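You operate a simulated robot arm through the tools that you are given. There is no shell and no other tool. Be economical: measure what you need, move in short steps, check, and stop when the job is done.

You are at the controls of a simulated two-armed robot. One attempt, no reset.

JOB
Wipe up the spill on the top of the check bench with the blue cloth and put it back.

The check looks at the end state, three seconds after you hand in, the way a careful person would. Anything else that was tipped, shoved, dropped, spilled or broken makes it a failure. Flat cloth is picked up by pressing the open fingertips on it (5 to 10 N) and closing them slowly along it; thin cloth reads only 2 to 8 mm in the jaws.

ROBOT AND FRAMES
Two 6-joint arms with two-finger parallel grippers on one trunk, on a base that drives. Base frame: it is fixed to the floor where the robot stands at the start and does not move with it; the origin is under the middle of the robot, x ahead of it, y to its left, z up; the surface under the hand at the start is at about z = 880. Lengths are in mm, angles in rad, forces in N, time in s.
The left shoulder is at the start at [60, 187, 1147], the right one opposite. With the tool pointing down near the work surface each hand reaches from about 260 to 620 mm from the robot's upright axis, wherever it stands, measured 20 degrees to its own side. Payload 1.57 kg a hand.
The tool frame of a hand sits at the grasp point between the pads (the TCP): z along the fingers, y along the line on which they close. The tips reach 30 mm beyond it. Largest opening 110 mm; finger width 24, thickness 12; the body of the gripper, 48 by 112 mm, starts 78 mm behind the TCP.
Orientation is that of the tool frame in the base frame, as a unit quaternion [x, y, z, w]. With the fingers straight down and closing along the base's y, the tool's x points along the base's -x, its y along +y and its z along -z.

CONTROLS
- The arms move only by the tool send_rows. It takes "left_increments", "right_increments" or both (then of equal length, played together; a hand with none holds still); each is a list of rows, each an object of numbers (a shift or turn left out is 0, a gripper value left out holds the last): "tx", "ty", "tz": the shift along the tool's x, y, z in mm; "ax", "ay", "az": the turn, a rotation vector about the tool's x, y, z in rad; "grip": the opening, from 0 (shut) to 1 (fully open). In form: [{"tx": .., "ty": .., "tz": .., "ax": .., "ay": .., "az": .., "grip": ..}, ...]. A call has 1 to 10 rows; each row is the pose to reach, as a shift and turn from the pose commanded when the call began, along the tool's axes at that moment. Each row takes 0.2 s and may step no farther than 50 mm and 0.15 rad from the row before; otherwise, or with a gripper value out of range, the whole call is refused. Where a pose cannot be reached the arm comes as near as it can. A force on the tool above 40 N (or 10 N above the force at the start of the call, whichever is more), or a blocked arm, ends the call early, and 0.2 s more pass. Each finger travels about 153 mm/s and halts on what it meets, pressing with about 24 N; the grip force reading is that of the motor and also rises with nothing between the fingers. The clock runs only during rows and for 0.2 s after the last one: add rows that repeat a pose to give the fingers time. The reply holds the time, the measured pose of the TCP, the force on the tool along the base axes, the opening and the grip force, in the units named above and with some noise, with the torque about the TCP (base axes, N m) and any sound that the robot's microphone picked up, and new pictures: "views" is both (left out), scene, wrist or none (wrist: the cameras of the hands that moved).
- Cameras (640 x 400 px; columns grow to the right, rows downward): "scene" is now at [1.5, 22.3, 1695]; the picture's right is [0.37, -0.93, 0.00], its down [-0.78, -0.31, -0.54] and it looks along [0.50, 0.20, -0.84] (base axes); focal length 274 px, centre (320, 200). "left" rides on the left gripper at [70, -16, -141] in its tool frame; the picture's right is [0.23, 0.97, 0.00], its down [-0.85, 0.20, -0.48] and it looks along [-0.47, 0.11, 0.88] (tool axes); focal length 222 px, centre (320, 200). "right" rides on the right gripper at [70, 16, -141] in its tool frame; the picture's right is [-0.23, 0.97, 0.00], its down [-0.86, -0.20, -0.48] and it looks along [-0.47, -0.11, 0.88] (tool axes); focal length 222 px, centre (320, 200). There is no depth. A picture from a camera that has moved, and an enlarged one, comes with that camera's place and axes in the base frame and with its lens. The place of the scene camera against the robot may be out by one fixed shift of up to 25 mm in any direction.
- lift_body(by): slides the trunk up (or, below 0, down) by that many mm; the arms and the scene camera ride with it, the base frame stays. It gives what a move gives, with no picture.
- drive_base(legs): drives the robot by 1 to 6 legs, each [ahead, left, turn to the left] in mm, mm and rad, along the robot's own axes; the way and the turn of a leg run together, so that a leg with both is an arc; at most 1500 mm and 3.142 rad a leg. The arms and the cameras ride along, it lands a little off, and it stops where it bumps. It gives what a move gives, and a new picture of the scene camera.
- aim_head(pan, tilt): turns the head with the scene camera to pan (to the left, within 1.501 rad either way) and tilt (down, from -0.506 to 1.204), counted from straight ahead of the robot. It gives what a move gives, and a new picture of the scene camera.
- enlarge(camera, box): a new picture of the part [left, top, right, bottom] of that camera's present view, enlarged. No time passes.
- sign_off(): hands the job in; it is judged then, once.

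Go step by step. Nothing tells you exact positions but the pictures and the camera data: compare them with the known pose of the tool, close in by small moves and look again before you grip or let go. The budget is 120 turns and 260 pictures, counting those below and the enlarged ones. Unless the task says otherwise, let go and move clear before handing in, and close with one line.

The tools are called as name(argument=value, ...) on one line, values as JSON. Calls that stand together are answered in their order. send_rows: Moves the arms, as the interface text tells. Its arguments: {"type":"object","properties":{"left_increments":{"type":"array"},"right_increments":{"type":"array"},"views":{"type":"string","enum":["both","scene","wrist","none"]}},"required":[]} The other tools are called the same way: lift_body (by) slides the trunk up or down; drive_base (legs) drives the base; aim_head (pan, tilt) turns the head that bears the scene camera; enlarge (camera, box) takes an enlarged picture of a part of a camera's view; sign_off () hands the job in.

At the start:

```text
t: 0.0
left_tool_pos: [339.2, 263.9, 1135.7]
left_tcp_rot: [-0.001, 1.0, 0.001, 0.0]
left_wrist_force: [0.0, -0.5, 0.6]
left_moment: [0.02, 0.0, 0.0]
left_grip_width: 109.8
left_grasp_force: 0.1
right_tool_pos: [467.6, -31.4, 1136.0]
right_tcp_rot: [0.001, 1.0, 0.0, 0.0]
right_wrist_force: [0.2, -0.5, 0.8]
right_moment: [-0.03, -0.02, 0.03]
right_grip_width: 109.7
right_grasp_force: 0.1
trunk travel left (down, up): [-775.0, 215.0]
robot x, y, heading: [-0.4, 0.3, -0.005]
head pan, tilt: [0.382, 0.997]
```

scene: 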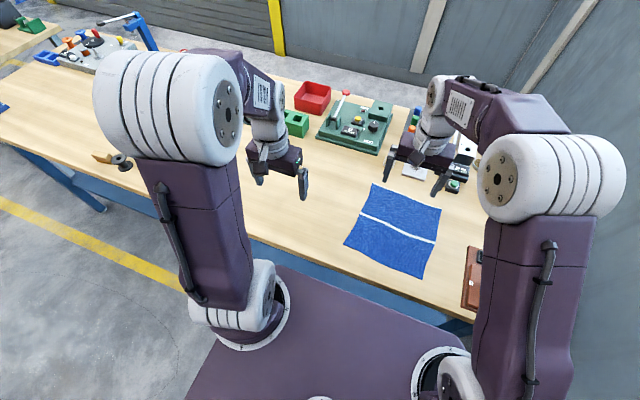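
right: 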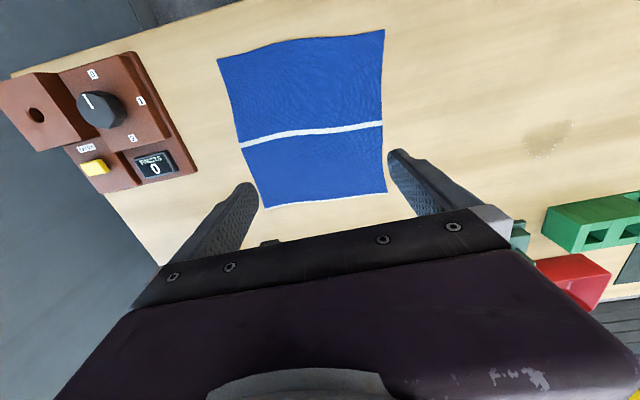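
left: 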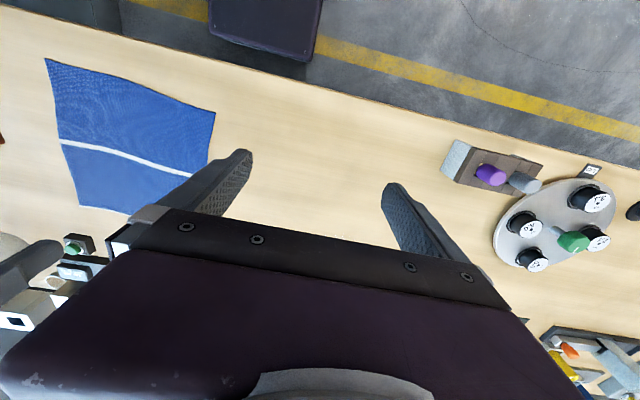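

I see the blue cloth on the near bench in front of the right hand, and a faint speckled spot in the right wrist picture. I'll look around to find which bench is the check bench and where the spill is.

aim_head(pan=1.2, tilt=0.5)

aim_head(pan=-0.6, tilt=0.6)

aim_head(pan=0.3, tilt=0.5)

enlarge(camera="right", box=[440, 60, 640, 200])

```text
t: 1.1
left_tool_pos: [340.1, 264.7, 1134.7]
left_tcp_rot: [0.0, 1.0, 0.001, -0.001]
left_wrist_force: [-0.9, 0.0, -0.6]
left_moment: [-0.01, 0.03, 0.0]
left_grip_width: 110.0
left_grasp_force: 0.1
right_tool_pos: [467.3, -30.0, 1136.2]
right_tcp_rot: [0.001, 1.0, 0.0, 0.0]
right_wrist_force: [0.0, 0.3, -0.3]
right_moment: [0.01, -0.01, 0.01]
right_grip_width: 110.0
right_grasp_force: 0.1
trunk travel left (down, up): [-775.0, 215.0]
robot x, y, heading: [-0.6, 4.8, -0.001]
head pan, tilt: [1.201, 0.499]
camera scene: at [-30.3, 81.0, 1735.8], right [0.93, -0.36, 0.0], down [-0.17, -0.45, -0.88], along [0.32, 0.82, -0.48], focal length 274 px, centre (320, 200)
```

scene: 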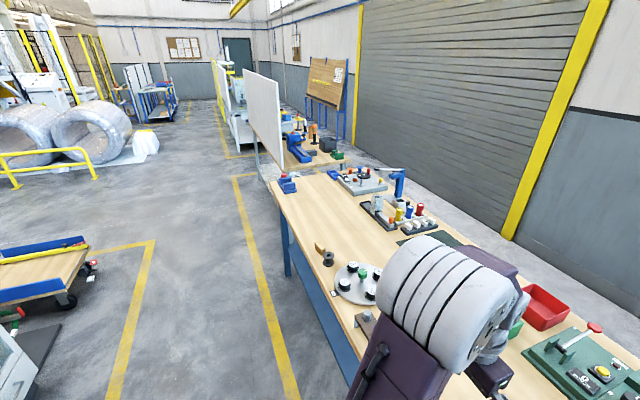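

```text
t: 3.0
left_tool_pos: [338.7, 264.4, 1134.8]
left_tcp_rot: [0.0, 1.0, 0.0, 0.0]
left_wrist_force: [0.2, -0.2, -0.4]
left_moment: [0.01, 0.02, 0.01]
left_grip_width: 109.9
left_grasp_force: 0.0
right_tool_pos: [468.6, -31.0, 1135.5]
right_tcp_rot: [-0.001, 1.0, 0.001, 0.0]
right_wrist_force: [-0.2, -0.8, -0.4]
right_moment: [0.0, 0.0, 0.01]
right_grip_width: 109.9
right_grasp_force: 0.0
trunk travel left (down, up): [-775.0, 215.0]
robot x, y, heading: [0.5, -1.2, -0.0]
head pan, tilt: [-0.6, 0.6]
camera scene: at [9.6, -53.6, 1726.7], right [-0.56, -0.83, 0.0], down [-0.47, 0.32, -0.83], along [0.68, -0.47, -0.56], focal length 274 px, centre (320, 200)
```

scene: 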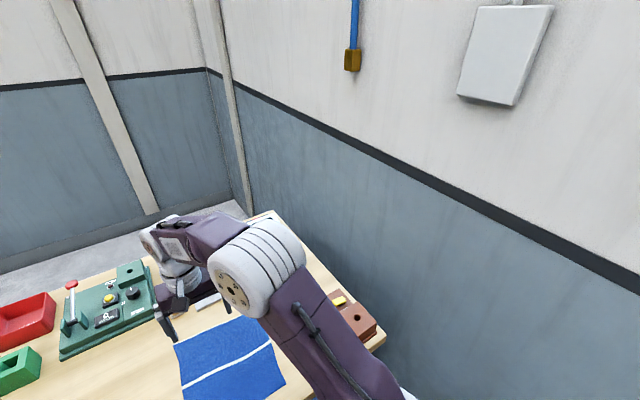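

```text
t: 4.2
left_tool_pos: [338.3, 265.4, 1135.2]
left_tcp_rot: [0.0, 1.0, 0.001, 0.0]
left_wrist_force: [0.6, 0.2, 1.1]
left_moment: [-0.01, 0.01, 0.03]
left_grip_width: 110.1
left_grasp_force: 0.1
right_tool_pos: [467.7, -31.2, 1135.9]
right_tcp_rot: [0.0, 1.0, 0.0, 0.0]
right_wrist_force: [0.2, 0.4, 0.0]
right_moment: [0.01, -0.02, -0.02]
right_grip_width: 110.1
right_grasp_force: 0.1
trunk travel left (down, up): [-775.0, 215.0]
robot x, y, heading: [0.1, 2.5, -0.005]
head pan, tilt: [0.3, 0.499]
camera scene: at [23.6, 23.1, 1735.8], right [0.29, -0.96, 0.0], down [-0.46, -0.14, -0.88], along [0.84, 0.26, -0.48], focal length 274 px, centre (320, 200)
```

scene: 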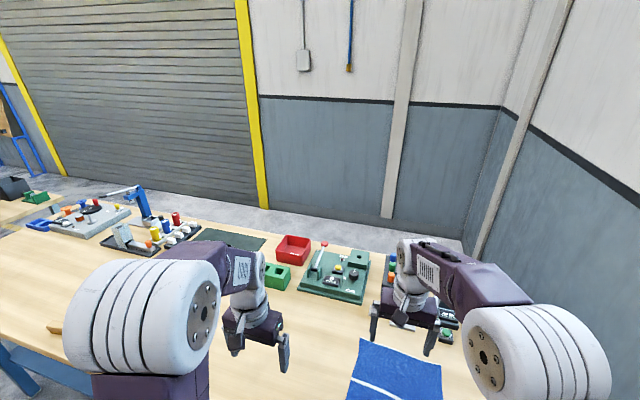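

```text
2.86 times, centred on (540, 130) of right
camera zoom: at [397.5, -14.0, 1278.3], right [0.23, 0.97, 0.0], down [0.86, -0.2, 0.48], along [0.47, -0.11, -0.88], focal length 635 px, centre (-309, 400)
```

zoom: 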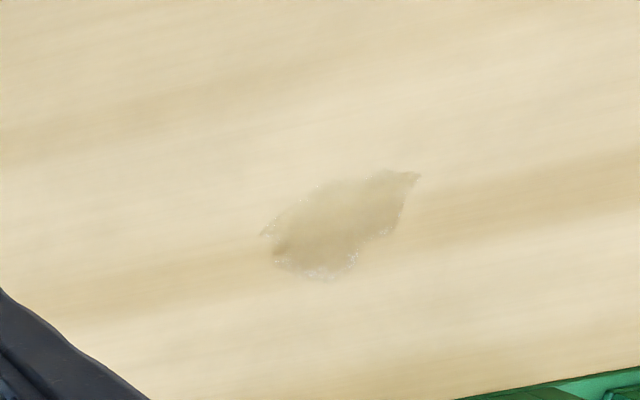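

There's a wet-looking spill on this bench near (580, 350). I'll check whether labels or other benches or spills exist before choosing.

aim_head(pan=1.2, tilt=0.4)

enlarge(camera="scene", box=[220, 60, 420, 185])

enlarge(camera="scene", box=[240, 190, 560, 390])

aim_head(pan=1.5, tilt=0.7)

enlarge(camera="left", box=[400, 100, 640, 250])

enlarge(camera="right", box=[0, 20, 400, 270])

```text
t: 5.3
left_tool_pos: [339.0, 266.0, 1134.8]
left_tcp_rot: [0.0, 1.0, -0.001, 0.0]
left_wrist_force: [-0.3, -0.1, -0.4]
left_moment: [0.04, 0.04, 0.01]
left_grip_width: 110.1
left_grasp_force: 0.1
right_tool_pos: [467.3, -30.6, 1135.3]
right_tcp_rot: [-0.001, 1.0, 0.0, 0.0]
right_wrist_force: [0.6, 1.0, 0.2]
right_moment: [-0.01, 0.02, 0.02]
right_grip_width: 110.0
right_grasp_force: 0.1
trunk travel left (down, up): [-775.0, 215.0]
robot x, y, heading: [-1.4, -2.4, -0.002]
head pan, tilt: [1.201, 0.4]
camera scene: at [-29.7, 82.6, 1744.9], right [0.93, -0.36, 0.0], down [-0.14, -0.36, -0.92], along [0.33, 0.86, -0.39], focal length 274 px, centre (320, 200)
```

scene: 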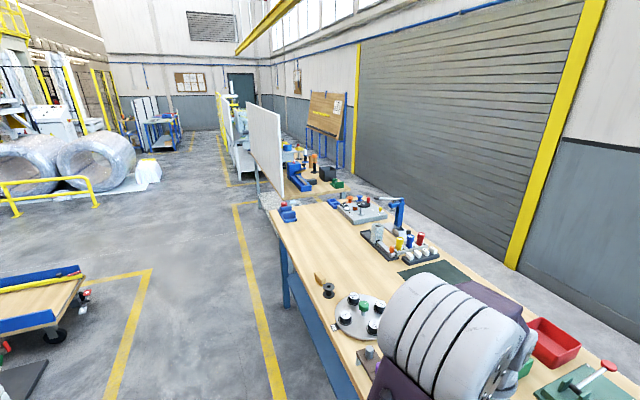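

```text
3.20 times, centred on (320, 122) of scene
camera zoom: at [-29.7, 82.6, 1744.9], right [0.93, -0.36, 0.0], down [-0.14, -0.36, -0.92], along [0.33, 0.86, -0.39], focal length 877 px, centre (320, 448)
```

zoom: 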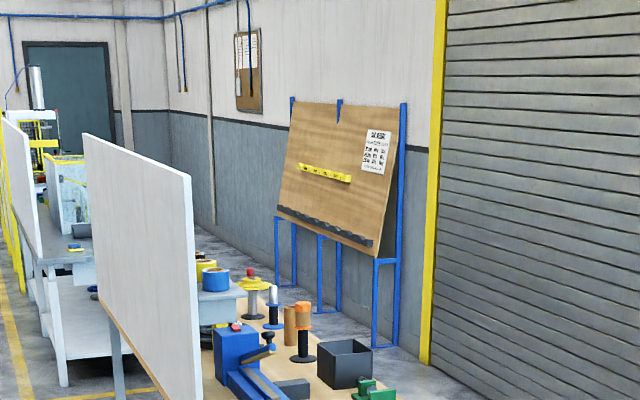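

```text
2.00 times, centred on (400, 290) of scene
camera zoom: at [-29.7, 82.6, 1744.9], right [0.93, -0.36, 0.0], down [-0.14, -0.36, -0.92], along [0.33, 0.86, -0.39], focal length 548 px, centre (160, 20)
```

zoom: 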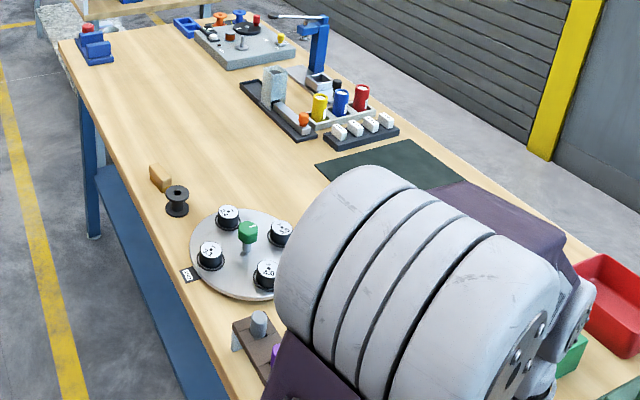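

```text
t: 6.2
left_tool_pos: [338.9, 264.2, 1135.5]
left_tcp_rot: [0.0, 1.0, 0.0, 0.0]
left_wrist_force: [0.0, 0.2, 0.8]
left_moment: [0.01, 0.03, 0.01]
left_grip_width: 110.0
left_grasp_force: 0.1
right_tool_pos: [467.3, -31.3, 1136.3]
right_tcp_rot: [0.0, 1.0, 0.0, -0.001]
right_wrist_force: [0.4, 0.3, 0.3]
right_moment: [-0.02, -0.03, -0.02]
right_grip_width: 110.1
right_grasp_force: 0.1
trunk travel left (down, up): [-775.0, 215.0]
robot x, y, heading: [0.9, 0.3, -0.001]
head pan, tilt: [1.499, 0.7]
camera scene: at [-57.2, 81.0, 1718.2], right [1.0, -0.07, 0.0], down [-0.05, -0.64, -0.77], along [0.06, 0.76, -0.64], focal length 274 px, centre (320, 200)
```

scene: 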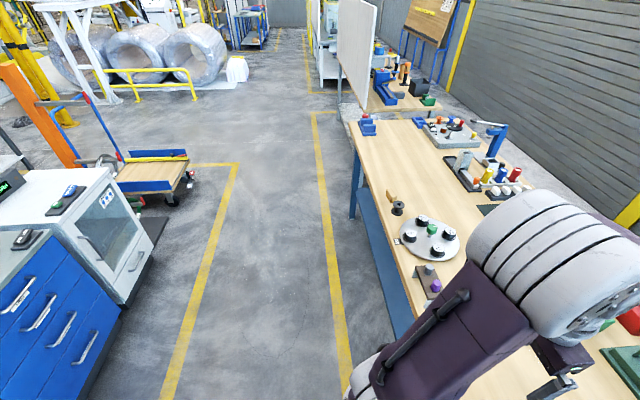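

```text
2.67 times, centred on (520, 175) of left
camera zoom: at [268.8, 248.0, 1276.8], right [-0.23, 0.97, 0.0], down [0.85, 0.2, 0.48], along [0.47, 0.11, -0.88], focal length 592 px, centre (-213, 267)
```

zoom: 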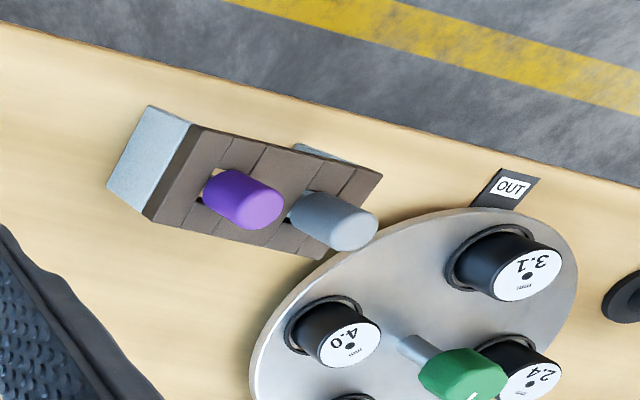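

```text
1.60 times, centred on (200, 145) of right
camera zoom: at [397.5, -14.0, 1278.3], right [0.23, 0.97, 0.0], down [0.86, -0.2, 0.48], along [0.47, -0.11, -0.88], focal length 355 px, centre (512, 288)
```

zoom: 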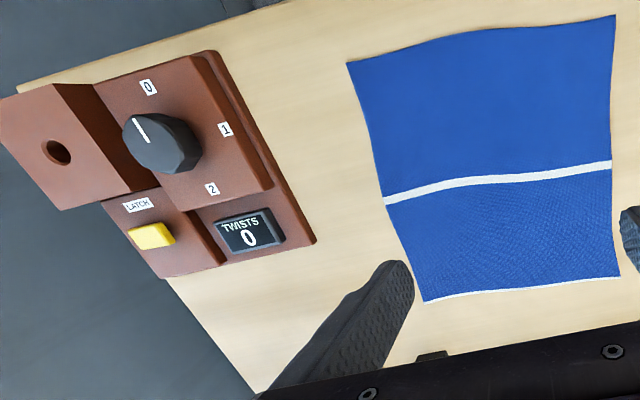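

This gauge bench is the only one showing a spill (near x 580, y 350), and the cloth spans about x 335–625, y −175..85. I plan to grip its two far corners with both hands, so I'll first look at what stands beyond the far edge.

send_rows(left_increments=[{"tx": -30, "ty": 0}, {"tx": -60, "ty": -30}, {"tx": -100, "ty": -50}, {"tx": -130, "ty": -80}, {"tx": -160, "ty": -100}], right_increments=[{"ty": -40}, {"ty": -80}, {"ty": -110}, {"tx": -40, "ty": -110}, {"tx": -60, "ty": -115}], views="both")

aim_head(pan=0.0, tilt=0.9)

```text
t: 7.3
left_tool_pos: [503.3, 161.0, 1135.3]
left_tcp_rot: [0.001, 1.0, 0.0, -0.001]
left_wrist_force: [0.1, 0.6, 0.7]
left_moment: [-0.02, -0.03, 0.01]
left_grip_width: 109.8
left_grasp_force: 0.1
right_tool_pos: [531.2, -147.3, 1137.4]
right_tcp_rot: [0.001, 1.0, 0.0, 0.0]
right_wrist_force: [0.6, 0.0, -0.8]
right_moment: [-0.03, 0.02, -0.01]
right_grip_width: 109.8
right_grasp_force: 0.1
trunk travel left (down, up): [-775.0, 215.0]
robot x, y, heading: [-0.7, 0.9, 0.002]
head pan, tilt: [1.499, 0.7]
camera scene: at [-54.3, 79.4, 1718.3], right [1.0, -0.07, 0.0], down [-0.05, -0.64, -0.77], along [0.05, 0.76, -0.64], focal length 274 px, centre (320, 200)
camera right: at [460.0, -130.8, 1279.0], right [0.23, 0.97, 0.0], down [0.86, -0.2, 0.48], along [0.46, -0.11, -0.88], focal length 222 px, centre (320, 200)
camera left: at [432.6, 144.9, 1276.4], right [-0.23, 0.97, 0.0], down [0.86, 0.2, 0.48], along [0.47, 0.11, -0.88], focal length 222 px, centre (320, 200)
```

scene: 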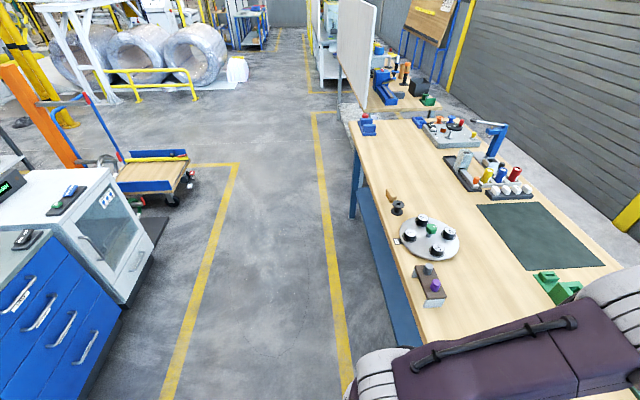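
right: 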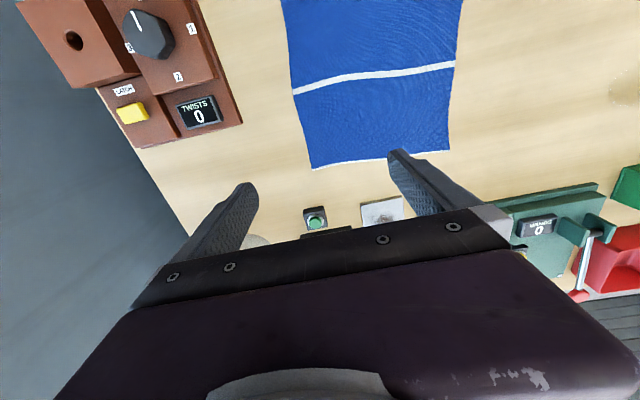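
left: 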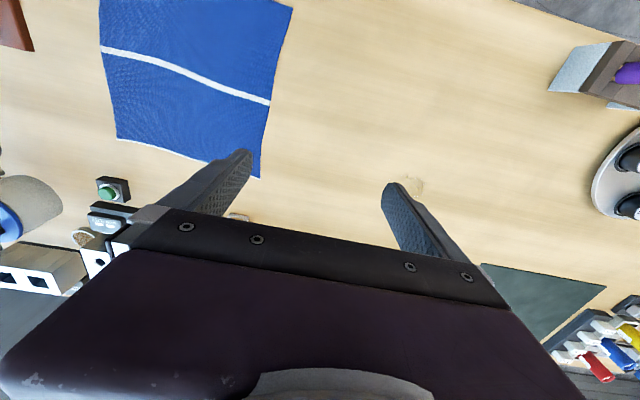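

```text
t: 8.9
left_tool_pos: [499.6, 161.8, 1134.7]
left_tcp_rot: [0.0, 1.0, -0.001, 0.0]
left_wrist_force: [0.2, 0.2, -0.4]
left_moment: [-0.03, 0.02, 0.0]
left_grip_width: 110.0
left_grasp_force: 0.1
right_tool_pos: [526.7, -145.5, 1138.6]
right_tcp_rot: [0.0, 1.0, 0.0, 0.0]
right_wrist_force: [-1.2, -0.9, 0.5]
right_moment: [-0.01, 0.0, -0.01]
right_grip_width: 109.8
right_grasp_force: 0.0
trunk travel left (down, up): [-775.0, 215.0]
robot x, y, heading: [1.4, -2.8, -0.003]
head pan, tilt: [0.0, 0.901]
camera scene: at [12.4, -3.7, 1701.9], right [0.0, -1.0, 0.0], down [-0.78, 0.0, -0.62], along [0.62, 0.0, -0.78], focal length 274 px, centre (320, 200)
```

scene: 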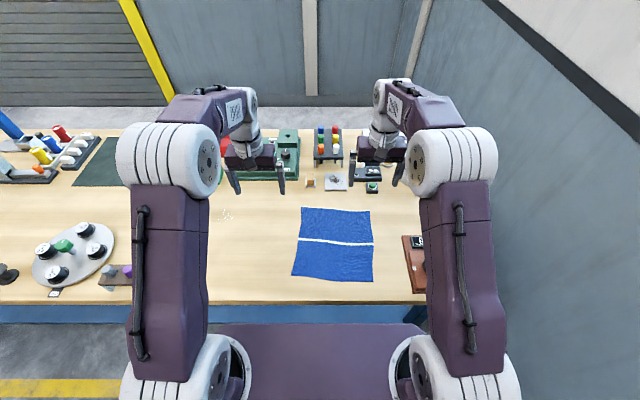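

The spill is clear at about (590, 345), and nothing stands within about 100 mm beyond the cloth's far edge. I'll bring both hands over the far corners, partly closed, and lower them to about 50 mm above the bench.

send_rows(left_increments=[{"tx": -20, "ty": -30, "tz": 10, "grip": 0.55}, {"tx": -40, "ty": -60, "tz": 20}, {"tx": -60, "ty": -85, "tz": 40}, {"tx": -80, "ty": -110, "tz": 70}, {"tx": -104, "ty": -127, "tz": 100}, {"tx": -104, "ty": -127, "tz": 140}, {"tx": -104, "ty": -127, "tz": 175}, {"tx": -104, "ty": -127, "tz": 175}], right_increments=[{"tx": -20, "tz": 10, "grip": 0.55}, {"tx": -40, "ty": 0, "tz": 20}, {"tx": -62, "ty": 6, "tz": 40}, {"tx": -62, "ty": 6, "tz": 70}, {"tx": -62, "ty": 6, "tz": 100}, {"tx": -62, "ty": 6, "tz": 140}, {"tx": -62, "ty": 6, "tz": 175}, {"tx": -62, "ty": 6, "tz": 175}])

```text
t: 10.8
left_tool_pos: [576.7, 41.5, 963.4]
left_tcp_rot: [-0.001, 1.0, -0.001, 0.001]
left_wrist_force: [-0.7, 0.0, 0.5]
left_moment: [0.0, 0.01, -0.01]
left_grip_width: 60.5
left_grasp_force: 0.0
left hand out of reach, approached as far as the arm can: row 5, 6, 7, 8
right_tool_pos: [587.3, -140.8, 959.4]
right_tcp_rot: [0.001, 1.0, -0.001, 0.0]
right_wrist_force: [-0.3, 0.3, 0.6]
right_moment: [0.02, -0.02, 0.03]
right_grip_width: 60.6
right_grasp_force: 0.1
trunk travel left (down, up): [-775.0, 215.0]
robot x, y, heading: [-4.2, -3.0, 0.0]
head pan, tilt: [0.0, 0.901]
camera scene: at [10.4, -3.7, 1702.0], right [0.0, -1.0, 0.0], down [-0.78, 0.0, -0.62], along [0.62, 0.0, -0.78], focal length 274 px, centre (320, 200)
camera right: at [518.2, -123.6, 1101.7], right [0.23, 0.97, 0.0], down [0.85, -0.2, 0.48], along [0.47, -0.11, -0.88], focal length 222 px, centre (320, 200)
camera left: at [508.1, 24.3, 1104.5], right [-0.23, 0.97, 0.0], down [0.85, 0.2, 0.48], along [0.47, 0.11, -0.88], focal length 222 px, centre (320, 200)
```

scene: 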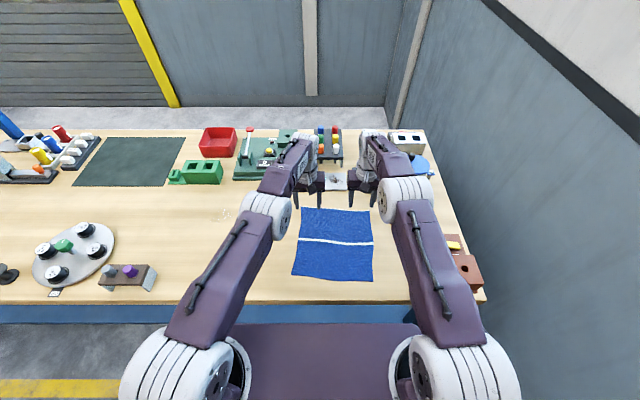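
right: 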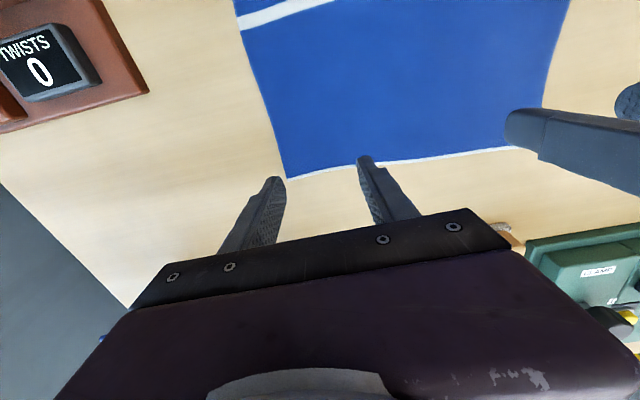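
left: 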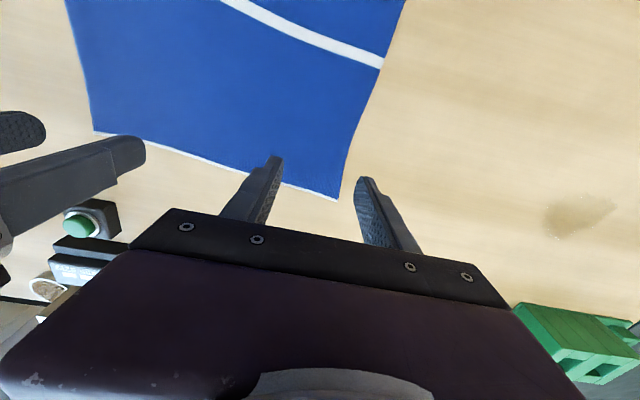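

The left hand runs out of reach at x 577 because it is reaching across. I'll drive ahead a little, about 55 mm, and bring the hands back accordingly.

drive_base(legs=[[55, 0, 0]])

```text
t: 11.7
left_tool_pos: [630.9, 41.2, 964.2]
left_tcp_rot: [0.0, 1.0, 0.0, 0.002]
left_wrist_force: [-0.8, 0.3, 0.1]
left_moment: [-0.01, -0.06, 0.0]
left_grip_width: 60.3
left_grasp_force: 0.0
right_tool_pos: [641.2, -140.4, 962.8]
right_tcp_rot: [0.0, 1.0, 0.001, 0.002]
right_wrist_force: [0.2, 0.1, 0.2]
right_moment: [-0.01, -0.08, 0.0]
right_grip_width: 60.5
right_grasp_force: 0.0
trunk travel left (down, up): [-775.0, 215.0]
robot x, y, heading: [53.5, 0.1, -0.003]
head pan, tilt: [0.0, 0.901]
camera scene: at [61.3, -3.8, 1702.1], right [0.0, -1.0, 0.0], down [-0.78, 0.0, -0.62], along [0.62, 0.0, -0.78], focal length 274 px, centre (320, 200)
```

scene: 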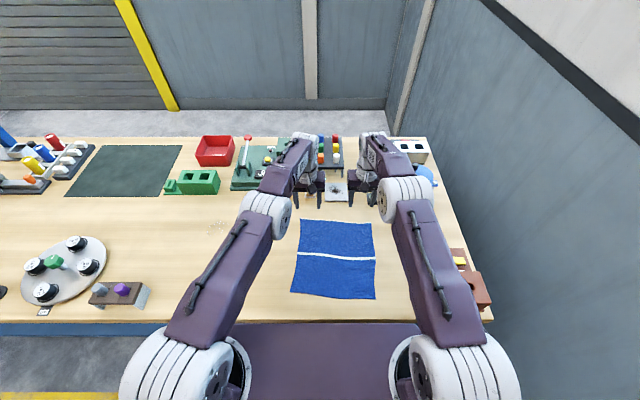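

The drive went cleanly, and the corners come out at about (621, 71) and (603, −180). I'll bring both hands back over points just inside the far edge and lower a little.

send_rows(left_increments=[{"tx": 15, "ty": -3}, {"tx": 30, "ty": -6}, {"tx": 30, "ty": -6, "tz": 25}, {"tx": 30, "ty": -6, "tz": 25}], right_increments=[{"tx": 26}, {"tx": 52}, {"tx": 52, "tz": 25}, {"tx": 52, "tz": 25}], views="wrist")

```text
t: 12.7
left_tool_pos: [602.6, 35.0, 938.2]
left_tcp_rot: [0.0, 1.0, 0.002, 0.001]
left_wrist_force: [0.2, -0.1, 0.0]
left_moment: [-0.02, -0.06, 0.01]
left_grip_width: 60.4
left_grasp_force: 0.0
right_tool_pos: [591.2, -141.4, 934.6]
right_tcp_rot: [0.0, 1.0, -0.001, 0.001]
right_wrist_force: [-0.3, 0.3, -1.5]
right_moment: [-0.01, 0.01, 0.0]
right_grip_width: 60.6
right_grasp_force: 0.0
trunk travel left (down, up): [-775.0, 215.0]
robot x, y, heading: [54.5, -0.9, 0.001]
head pan, tilt: [0.0, 0.901]
camera right: at [520.6, -123.7, 1077.1], right [0.23, 0.97, 0.0], down [0.85, -0.2, 0.48], along [0.47, -0.11, -0.88], focal length 222 px, centre (320, 200)
camera left: at [532.3, 18.1, 1079.3], right [-0.23, 0.97, 0.0], down [0.85, 0.2, 0.48], along [0.47, 0.11, -0.88], focal length 222 px, centre (320, 200)
```

right: 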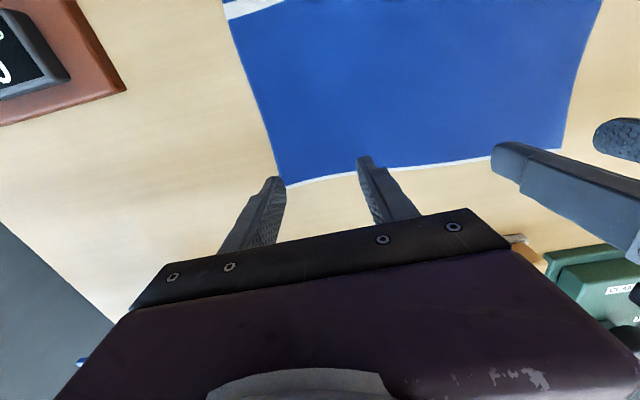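
left: 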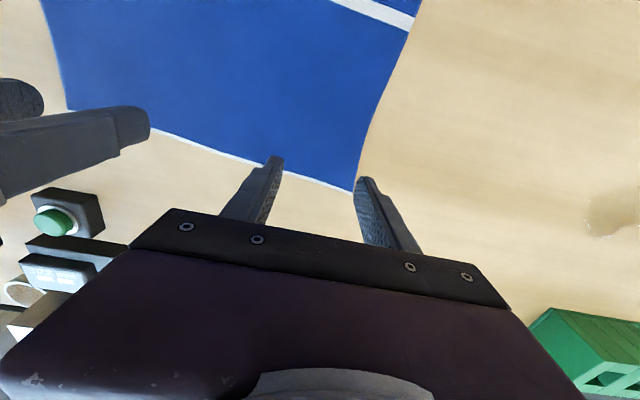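

The tips straddle the cloth just inside both corners. I'll nudge inward slightly and lower in small steps to feel for contact.

send_rows(left_increments=[{"tx": 4, "ty": -7, "tz": 10}, {"tx": 4, "ty": -7, "tz": 20}, {"tx": 4, "ty": -7, "tz": 25}, {"tx": 4, "ty": -7, "tz": 25}], right_increments=[{"tx": 4, "ty": 6, "tz": 10}, {"tx": 4, "ty": 6, "tz": 18}, {"tx": 4, "ty": 6, "tz": 22}, {"tx": 4, "ty": 6, "tz": 22}], views="none")

```text
t: 13.7
left_tool_pos: [599.0, 27.7, 913.0]
left_tcp_rot: [0.0, 1.0, 0.0, -0.001]
left_wrist_force: [-0.5, -0.5, 0.3]
left_moment: [0.02, 0.02, -0.02]
left_grip_width: 60.6
left_grasp_force: 0.0
right_tool_pos: [588.7, -133.8, 912.6]
right_tcp_rot: [-0.001, 1.0, 0.0, 0.0]
right_wrist_force: [0.4, 0.4, 0.8]
right_moment: [-0.01, 0.03, 0.01]
right_grip_width: 60.6
right_grasp_force: 0.1
trunk travel left (down, up): [-775.0, 215.0]
robot x, y, heading: [55.6, -3.9, 0.003]
head pan, tilt: [0.0, 0.901]
```

send_rows(left_increments=[{"tz": 1.5}, {"tz": 3}, {"tz": 3}], right_increments=[{"tz": 1.5}, {"tz": 3}, {"tz": 3}], views="none")

```text
t: 14.5
left_tool_pos: [598.1, 28.1, 911.8]
left_tcp_rot: [-0.001, 1.0, -0.001, 0.001]
left_wrist_force: [-0.4, -0.3, 0.1]
left_moment: [-0.01, -0.02, -0.01]
left_grip_width: 60.3
left_grasp_force: 0.1
right_tool_pos: [588.3, -134.1, 911.3]
right_tcp_rot: [0.0, 1.0, 0.0, 0.004]
right_wrist_force: [3.8, -2.3, 23.7]
right_moment: [-0.46, -0.12, 0.07]
right_grip_width: 60.5
right_grasp_force: 0.1
trunk travel left (down, up): [-775.0, 215.0]
robot x, y, heading: [54.6, -3.7, 0.004]
head pan, tilt: [0.0, 0.901]
```

The right hand is pressing too hard at about 24 N and the left hasn't touched yet, so I'll ease the right up and step the left down.

send_rows(left_increments=[{"tz": 1}, {"tz": 1}], right_increments=[{"tz": -1.5}, {"tz": -1.5}], views="none")

```text
t: 15.1
left_tool_pos: [598.9, 27.2, 910.3]
left_tcp_rot: [0.0, 1.0, 0.0, 0.002]
left_wrist_force: [-2.2, -0.2, 12.3]
left_moment: [0.21, 0.03, 0.02]
left_grip_width: 60.6
left_grasp_force: 0.1
right_tool_pos: [586.0, -133.5, 911.8]
right_tcp_rot: [0.0, 1.0, 0.0, 0.0]
right_wrist_force: [1.5, 0.7, 9.6]
right_moment: [-0.09, -0.14, 0.03]
right_grip_width: 60.3
right_grasp_force: 0.0
trunk travel left (down, up): [-775.0, 215.0]
robot x, y, heading: [56.7, -0.8, 0.004]
head pan, tilt: [0.0, 0.901]
```

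Both are near 10 N, so I'll close slowly and lift the left a hair.

send_rows(left_increments=[{"tz": -0.3, "grip": 0.5}, {"tz": -0.3, "grip": 0.44}, {"tz": -0.3, "grip": 0.38}, {"tz": -0.3, "grip": 0.32}, {"tz": -0.3, "grip": 0.26}, {"tz": -0.3, "grip": 0.2}, {"tz": -0.3, "grip": 0.14}, {"tz": -0.3, "grip": 0.08}, {"tz": -0.3, "grip": 0.02}, {"tz": -0.3, "grip": 0.0}], right_increments=[{"grip": 0.5}, {"grip": 0.44}, {"grip": 0.38}, {"grip": 0.32}, {"grip": 0.26}, {"grip": 0.2}, {"grip": 0.14}, {"grip": 0.08}, {"grip": 0.02}, {"grip": 0.0}], views="wrist")

```text
t: 17.3
left_tool_pos: [598.4, 26.7, 911.4]
left_tcp_rot: [0.0, 1.0, 0.0, 0.002]
left_wrist_force: [0.2, -4.5, 19.6]
left_moment: [-0.04, 0.01, -0.02]
left_grip_width: 2.8
left_grasp_force: 24.4
right_tool_pos: [586.6, -133.3, 912.9]
right_tcp_rot: [0.0, 1.0, 0.0, 0.001]
right_wrist_force: [0.5, 6.6, 1.3]
right_moment: [0.18, 0.02, 0.04]
right_grip_width: 2.2
right_grasp_force: 23.3
trunk travel left (down, up): [-775.0, 215.0]
robot x, y, heading: [56.8, -0.3, -0.001]
head pan, tilt: [0.0, 0.901]
camera right: at [516.0, -116.3, 1054.1], right [0.23, 0.97, 0.0], down [0.85, -0.2, 0.48], along [0.47, -0.11, -0.88], focal length 222 px, centre (320, 200)
camera left: at [528.1, 11.0, 1052.7], right [-0.23, 0.97, 0.0], down [0.85, 0.2, 0.48], along [0.47, 0.11, -0.88], focal length 222 px, centre (320, 200)
```

right: 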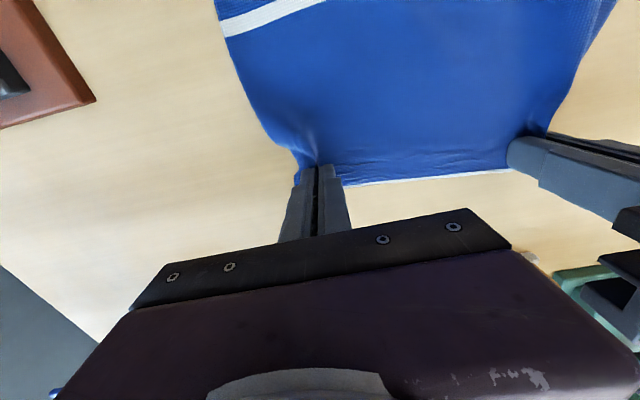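
left: 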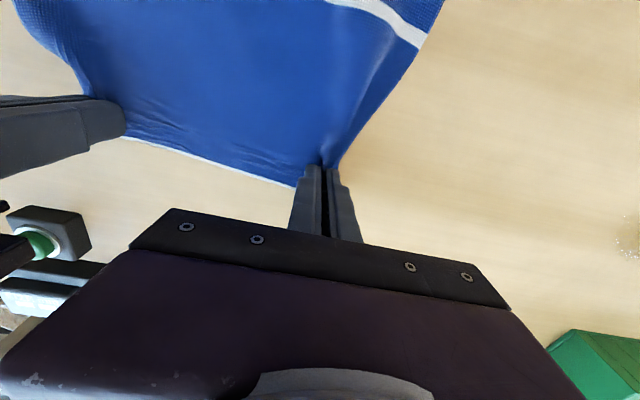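

Both grips hold cloth at 2.8 and 2.2 mm. I'll ease the tension between the hands and lift the far edge straight up.

send_rows(left_increments=[{"ty": -4, "tz": -10}, {"ty": -4, "tz": -40}, {"ty": -4, "tz": -80}, {"ty": -4, "tz": -120}, {"ty": -4, "tz": -160}, {"ty": -4, "tz": -200}, {"ty": -4, "tz": -220}, {"ty": -4, "tz": -220}], right_increments=[{"ty": 4, "tz": -10}, {"ty": 4, "tz": -40}, {"ty": 4, "tz": -80}, {"ty": 4, "tz": -120}, {"ty": 4, "tz": -160}, {"ty": 4, "tz": -200}, {"ty": 4, "tz": -220}, {"ty": 4, "tz": -220}], views="both")

lift_body(by=90)

```text
t: 19.1
left_tool_pos: [599.1, 20.0, 1130.4]
left_tcp_rot: [0.0, 1.0, -0.001, 0.0]
left_wrist_force: [-0.9, 0.8, 1.0]
left_moment: [0.01, -0.01, 0.01]
left_grip_width: 2.5
left_grasp_force: 23.8
right_tool_pos: [587.1, -130.6, 1132.2]
right_tcp_rot: [0.0, 1.0, 0.0, 0.0]
right_wrist_force: [0.3, 0.6, -0.3]
right_moment: [0.0, 0.02, -0.04]
right_grip_width: 1.3
right_grasp_force: 23.5
trunk travel left (down, up): [-775.0, 215.0]
robot x, y, heading: [52.6, 0.5, -0.001]
head pan, tilt: [0.0, 0.901]
camera scene: at [67.1, -3.7, 1701.9], right [0.0, -1.0, 0.0], down [-0.78, 0.0, -0.62], along [0.62, 0.0, -0.78], focal length 274 px, centre (320, 200)
camera right: at [516.7, -113.2, 1274.2], right [0.23, 0.97, 0.0], down [0.86, -0.2, 0.48], along [0.47, -0.11, -0.88], focal length 222 px, centre (320, 200)
camera left: at [528.6, 3.7, 1271.5], right [-0.23, 0.97, 0.0], down [0.85, 0.2, 0.48], along [0.47, 0.11, -0.88], focal length 222 px, centre (320, 200)
```

scene: 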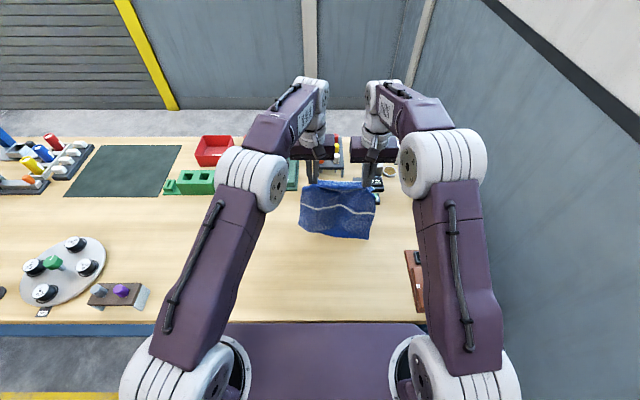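
right: 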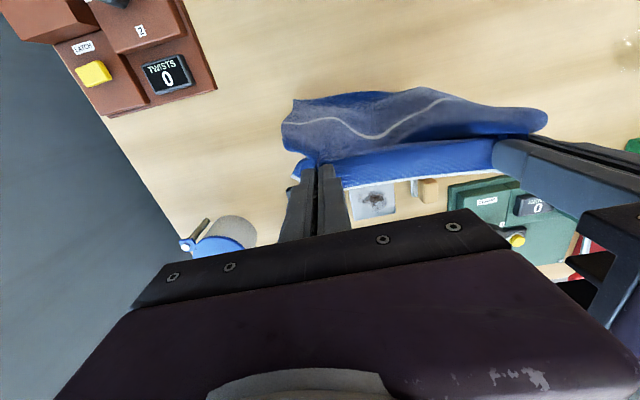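
left: 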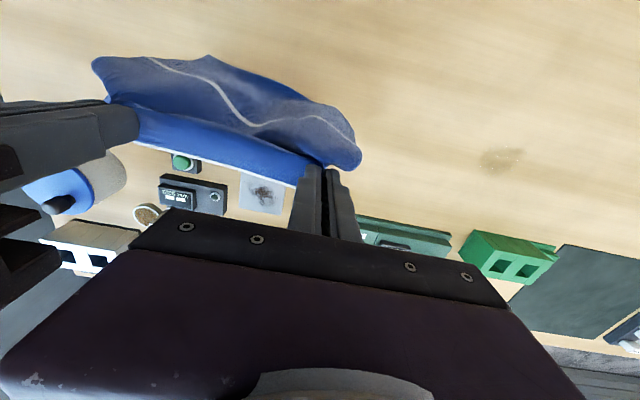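

```text
t: 20.4
left_tool_pos: [598.3, 19.5, 1219.0]
left_tcp_rot: [0.0, 1.0, 0.0, 0.001]
left_wrist_force: [0.3, 0.1, -0.4]
left_moment: [0.0, 0.02, -0.01]
left_grip_width: 2.6
left_grasp_force: 23.8
right_tool_pos: [587.4, -131.7, 1221.3]
right_tcp_rot: [0.0, 1.0, 0.0, -0.001]
right_wrist_force: [0.1, 0.0, -0.8]
right_moment: [-0.01, -0.02, -0.02]
right_grip_width: 1.8
right_grasp_force: 23.5
trunk travel left (down, up): [-865.0, 125.0]
robot x, y, heading: [52.1, 2.0, -0.002]
head pan, tilt: [0.0, 0.901]
```

The cloth hangs clear of the bench. The spill is at about (577, 357), so I'll drive sideways to the left by 345 mm to bring the left grip above it.

drive_base(legs=[[0, 345, 0]])

enlarge(camera="left", box=[0, 0, 640, 400])

```text
t: 22.6
left_tool_pos: [598.7, 364.4, 1219.8]
left_tcp_rot: [-0.002, 1.0, 0.0, -0.001]
left_wrist_force: [0.1, 0.2, -0.6]
left_moment: [0.03, 0.0, 0.03]
left_grip_width: 2.5
left_grasp_force: 24.0
right_tool_pos: [586.8, 214.4, 1222.2]
right_tcp_rot: [-0.001, 1.0, 0.002, 0.001]
right_wrist_force: [-0.3, 0.0, -0.5]
right_moment: [0.02, 0.01, -0.03]
right_grip_width: 1.8
right_grasp_force: 23.8
trunk travel left (down, up): [-865.0, 125.0]
robot x, y, heading: [54.7, 345.2, -0.001]
head pan, tilt: [0.0, 0.901]
camera scene: at [66.3, 337.4, 1791.9], right [0.0, -1.0, 0.0], down [-0.78, 0.0, -0.62], along [0.62, 0.0, -0.78], focal length 274 px, centre (320, 200)
```

scene: 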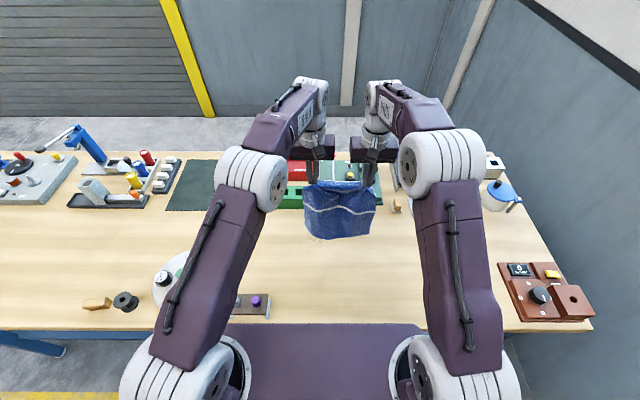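

```text
1.00 times, centred on (320, 200) of left (not enlarged: the box is as wide or as high as the picture)
camera zoom: at [527.8, 347.4, 1361.1], right [-0.23, 0.97, 0.0], down [0.85, 0.2, 0.48], along [0.47, 0.11, -0.88], focal length 222 px, centre (320, 200)
```

zoom: 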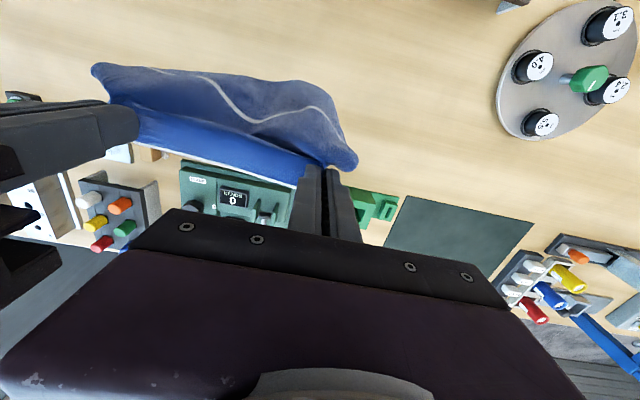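

I'll bring the hands back toward the robot while high, so that I can lay the cloth forward over the spill with its near edge first.

send_rows(left_increments=[{"tx": 40}, {"tx": 80}, {"tx": 120}, {"tx": 160}, {"tx": 200}, {"tx": 240}, {"tx": 240}, {"tx": 240}], right_increments=[{"tx": 40}, {"tx": 80}, {"tx": 120}, {"tx": 160}, {"tx": 200}, {"tx": 240}, {"tx": 240}, {"tx": 240}], views="none")

lift_body(by=-65)

aim_head(pan=0.0, tilt=0.95)

enlarge(camera="left", box=[0, 0, 640, 400])

```text
t: 24.4
left_tool_pos: [358.3, 365.2, 1219.8]
left_tcp_rot: [-0.001, 1.0, 0.0, 0.0]
left_wrist_force: [0.1, 0.3, 0.3]
left_moment: [0.03, -0.01, -0.04]
left_grip_width: 2.5
left_grasp_force: 23.6
right_tool_pos: [347.0, 214.6, 1220.9]
right_tcp_rot: [-0.002, 1.0, 0.0, 0.0]
right_wrist_force: [-0.3, 0.2, 0.6]
right_moment: [-0.01, 0.01, 0.01]
right_grip_width: 2.0
right_grasp_force: 23.3
trunk travel left (down, up): [-865.0, 125.0]
robot x, y, heading: [53.1, 344.0, 0.0]
head pan, tilt: [0.0, 0.901]
```

```text
t: 25.4
left_tool_pos: [357.8, 365.4, 1155.7]
left_tcp_rot: [-0.002, 1.0, 0.0, -0.001]
left_wrist_force: [0.0, -0.7, 0.5]
left_moment: [-0.01, 0.03, 0.0]
left_grip_width: 2.8
left_grasp_force: 23.9
right_tool_pos: [346.9, 214.2, 1156.5]
right_tcp_rot: [-0.002, 1.0, 0.001, 0.001]
right_wrist_force: [-0.6, -0.2, -1.5]
right_moment: [-0.01, 0.03, 0.01]
right_grip_width: 1.8
right_grasp_force: 23.3
trunk travel left (down, up): [-800.0, 190.0]
robot x, y, heading: [52.9, 345.4, 0.002]
head pan, tilt: [0.0, 0.901]
```

```text
t: 26.1
left_tool_pos: [358.9, 365.2, 1153.6]
left_tcp_rot: [-0.002, 1.0, 0.0, 0.001]
left_wrist_force: [-0.4, 0.9, 0.5]
left_moment: [-0.03, -0.01, -0.03]
left_grip_width: 2.5
left_grasp_force: 24.0
right_tool_pos: [346.5, 213.8, 1157.5]
right_tcp_rot: [-0.003, 1.0, 0.0, 0.0]
right_wrist_force: [-0.3, -0.4, 0.1]
right_moment: [-0.03, -0.02, -0.03]
right_grip_width: 1.7
right_grasp_force: 23.8
trunk travel left (down, up): [-800.0, 190.0]
robot x, y, heading: [52.4, 342.7, -0.0]
head pan, tilt: [0.0, 0.949]
camera scene: at [63.4, 340.5, 1723.3], right [0.0, -1.0, 0.0], down [-0.81, 0.0, -0.58], along [0.58, 0.0, -0.81], focal length 274 px, centre (320, 200)
```

scene: 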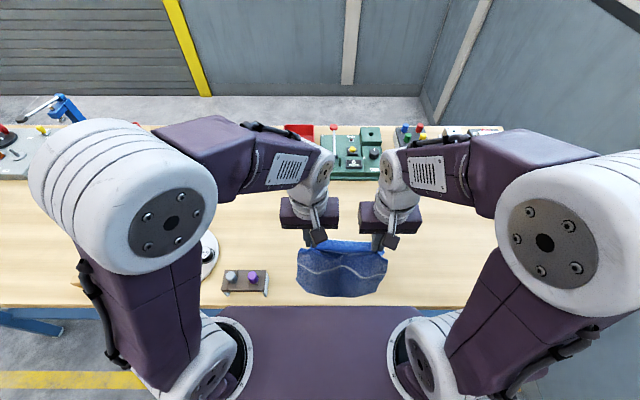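

```text
1.00 times, centred on (320, 200) of left (not enlarged: the box is as wide or as high as the picture)
camera zoom: at [287.4, 348.8, 1296.6], right [-0.23, 0.97, 0.0], down [0.85, 0.2, 0.48], along [0.47, 0.11, -0.88], focal length 222 px, centre (320, 200)
```

zoom: 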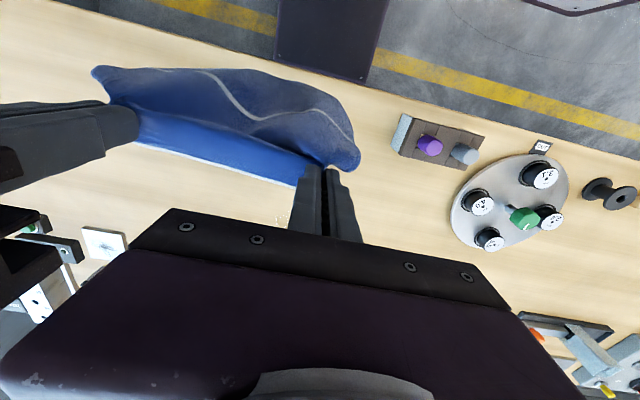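

The near edge is just about at the bench. I'll lay the cloth forward along an arc, hands moving ahead and down together.

send_rows(left_increments=[{"tx": -25, "tz": 3}, {"tx": -50, "tz": 8}, {"tx": -87, "tz": 18}, {"tx": -125, "tz": 40}, {"tx": -160, "tz": 70}, {"tx": -185, "tz": 100}, {"tx": -203, "tz": 135}, {"tx": -203, "tz": 135}], right_increments=[{"tx": -25, "tz": 3}, {"tx": -50, "tz": 8}, {"tx": -87, "tz": 18}, {"tx": -125, "tz": 40}, {"tx": -160, "tz": 70}, {"tx": -185, "tz": 100}, {"tx": -203, "tz": 135}, {"tx": -203, "tz": 135}], views="none")

lift_body(by=-25)

send_rows(left_increments=[{"tx": -10, "tz": 30}, {"tx": -16, "tz": 55}, {"tx": -18, "tz": 75}, {"tx": -18, "tz": 75}], right_increments=[{"tx": -10, "tz": 30}, {"tx": -16, "tz": 55}, {"tx": -18, "tz": 75}, {"tx": -18, "tz": 75}])

```text
t: 27.9
left_tool_pos: [561.6, 368.9, 1021.0]
left_tcp_rot: [-0.002, 1.0, 0.0, 0.001]
left_wrist_force: [-0.6, -0.4, -1.3]
left_moment: [-0.04, 0.01, 0.01]
left_grip_width: 2.6
left_grasp_force: 23.9
right_tool_pos: [548.5, 215.4, 1020.6]
right_tcp_rot: [-0.001, 1.0, -0.001, 0.001]
right_wrist_force: [0.1, 0.4, 0.2]
right_moment: [0.0, -0.02, 0.0]
right_grip_width: 1.8
right_grasp_force: 23.9
trunk travel left (down, up): [-800.0, 190.0]
robot x, y, heading: [55.4, 344.1, 0.004]
head pan, tilt: [0.0, 0.949]
```

```text
t: 28.6
left_tool_pos: [560.7, 368.9, 996.7]
left_tcp_rot: [-0.002, 1.0, -0.001, -0.001]
left_wrist_force: [-0.4, -0.6, -0.5]
left_moment: [0.0, -0.02, 0.0]
left_grip_width: 2.7
left_grasp_force: 24.1
right_tool_pos: [548.0, 214.9, 995.8]
right_tcp_rot: [-0.002, 1.0, 0.0, 0.0]
right_wrist_force: [-0.8, 0.3, 0.3]
right_moment: [-0.01, 0.02, -0.01]
right_grip_width: 1.9
right_grasp_force: 23.6
trunk travel left (down, up): [-775.0, 215.0]
robot x, y, heading: [53.3, 341.9, 0.002]
head pan, tilt: [0.0, 0.949]
```

```text
t: 29.6
left_tool_pos: [579.8, 368.9, 920.1]
left_tcp_rot: [-0.001, 1.0, 0.0, 0.0]
left_wrist_force: [0.6, -0.1, 0.0]
left_moment: [-0.01, -0.01, 0.02]
left_grip_width: 2.4
left_grasp_force: 23.9
right_tool_pos: [566.0, 217.2, 920.3]
right_tcp_rot: [-0.002, 1.0, 0.0, -0.001]
right_wrist_force: [-0.5, 0.9, 0.8]
right_moment: [0.03, -0.01, -0.01]
right_grip_width: 1.9
right_grasp_force: 24.1
trunk travel left (down, up): [-775.0, 215.0]
robot x, y, heading: [55.8, 345.4, 0.008]
head pan, tilt: [0.0, 0.949]
camera scene: at [63.7, 340.5, 1698.3], right [0.0, -1.0, 0.0], down [-0.81, 0.0, -0.58], along [0.58, 0.0, -0.81], focal length 274 px, centre (320, 200)
camera right: at [496.5, 233.1, 1062.3], right [0.22, 0.97, 0.0], down [0.86, -0.2, 0.48], along [0.47, -0.11, -0.88], focal length 222 px, centre (320, 200)
camera left: at [509.6, 352.4, 1062.1], right [-0.23, 0.97, 0.0], down [0.85, 0.2, 0.48], along [0.47, 0.11, -0.88], focal length 222 px, centre (320, 200)
```

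scene: 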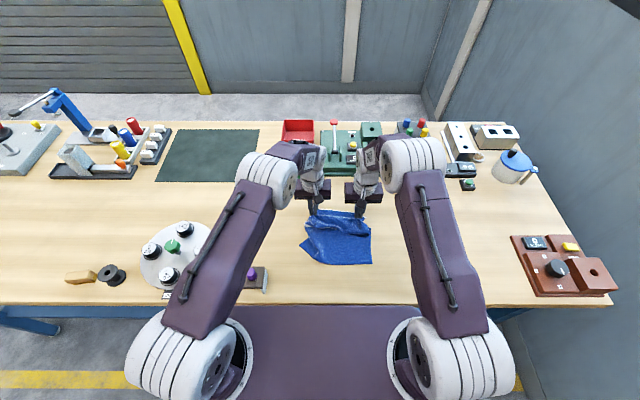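
right: 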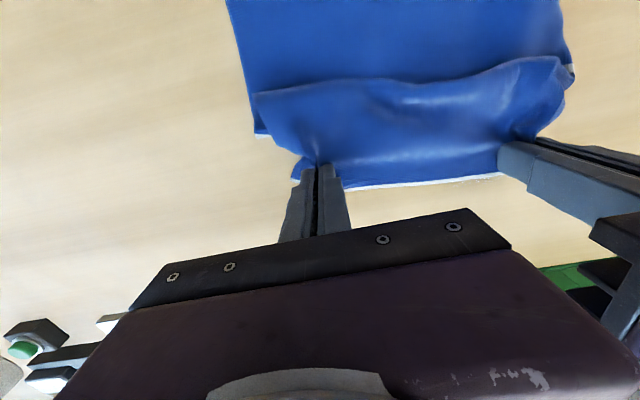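
left: 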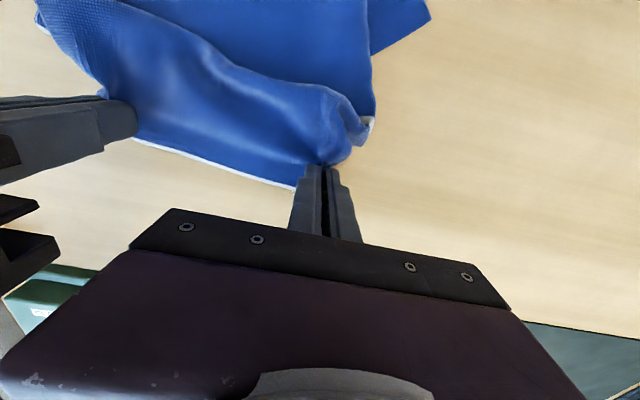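

The cloth lies over the spill, with a fold near the held edge. I'll press the left grip down onto the cloth before wiping.

send_rows(left_increments=[{"tz": 4}, {"tz": 7}, {"tz": 9}, {"tz": 9}], right_increments=[{"tz": 3}, {"tz": 5}, {"tz": 6}, {"tz": 6}], views="none")

```text
t: 30.6
left_tool_pos: [578.3, 369.1, 911.5]
left_tcp_rot: [0.0, 1.0, 0.0, 0.001]
left_wrist_force: [-0.6, -0.8, 7.6]
left_moment: [0.02, 0.03, 0.03]
left_grip_width: 2.6
left_grasp_force: 23.9
right_tool_pos: [566.0, 216.2, 914.7]
right_tcp_rot: [-0.002, 1.0, 0.0, 0.0]
right_wrist_force: [0.1, 0.4, -0.4]
right_moment: [-0.01, 0.02, 0.03]
right_grip_width: 1.8
right_grasp_force: 23.2
trunk travel left (down, up): [-775.0, 215.0]
robot x, y, heading: [54.8, 349.1, 0.002]
head pan, tilt: [0.0, 0.949]
```

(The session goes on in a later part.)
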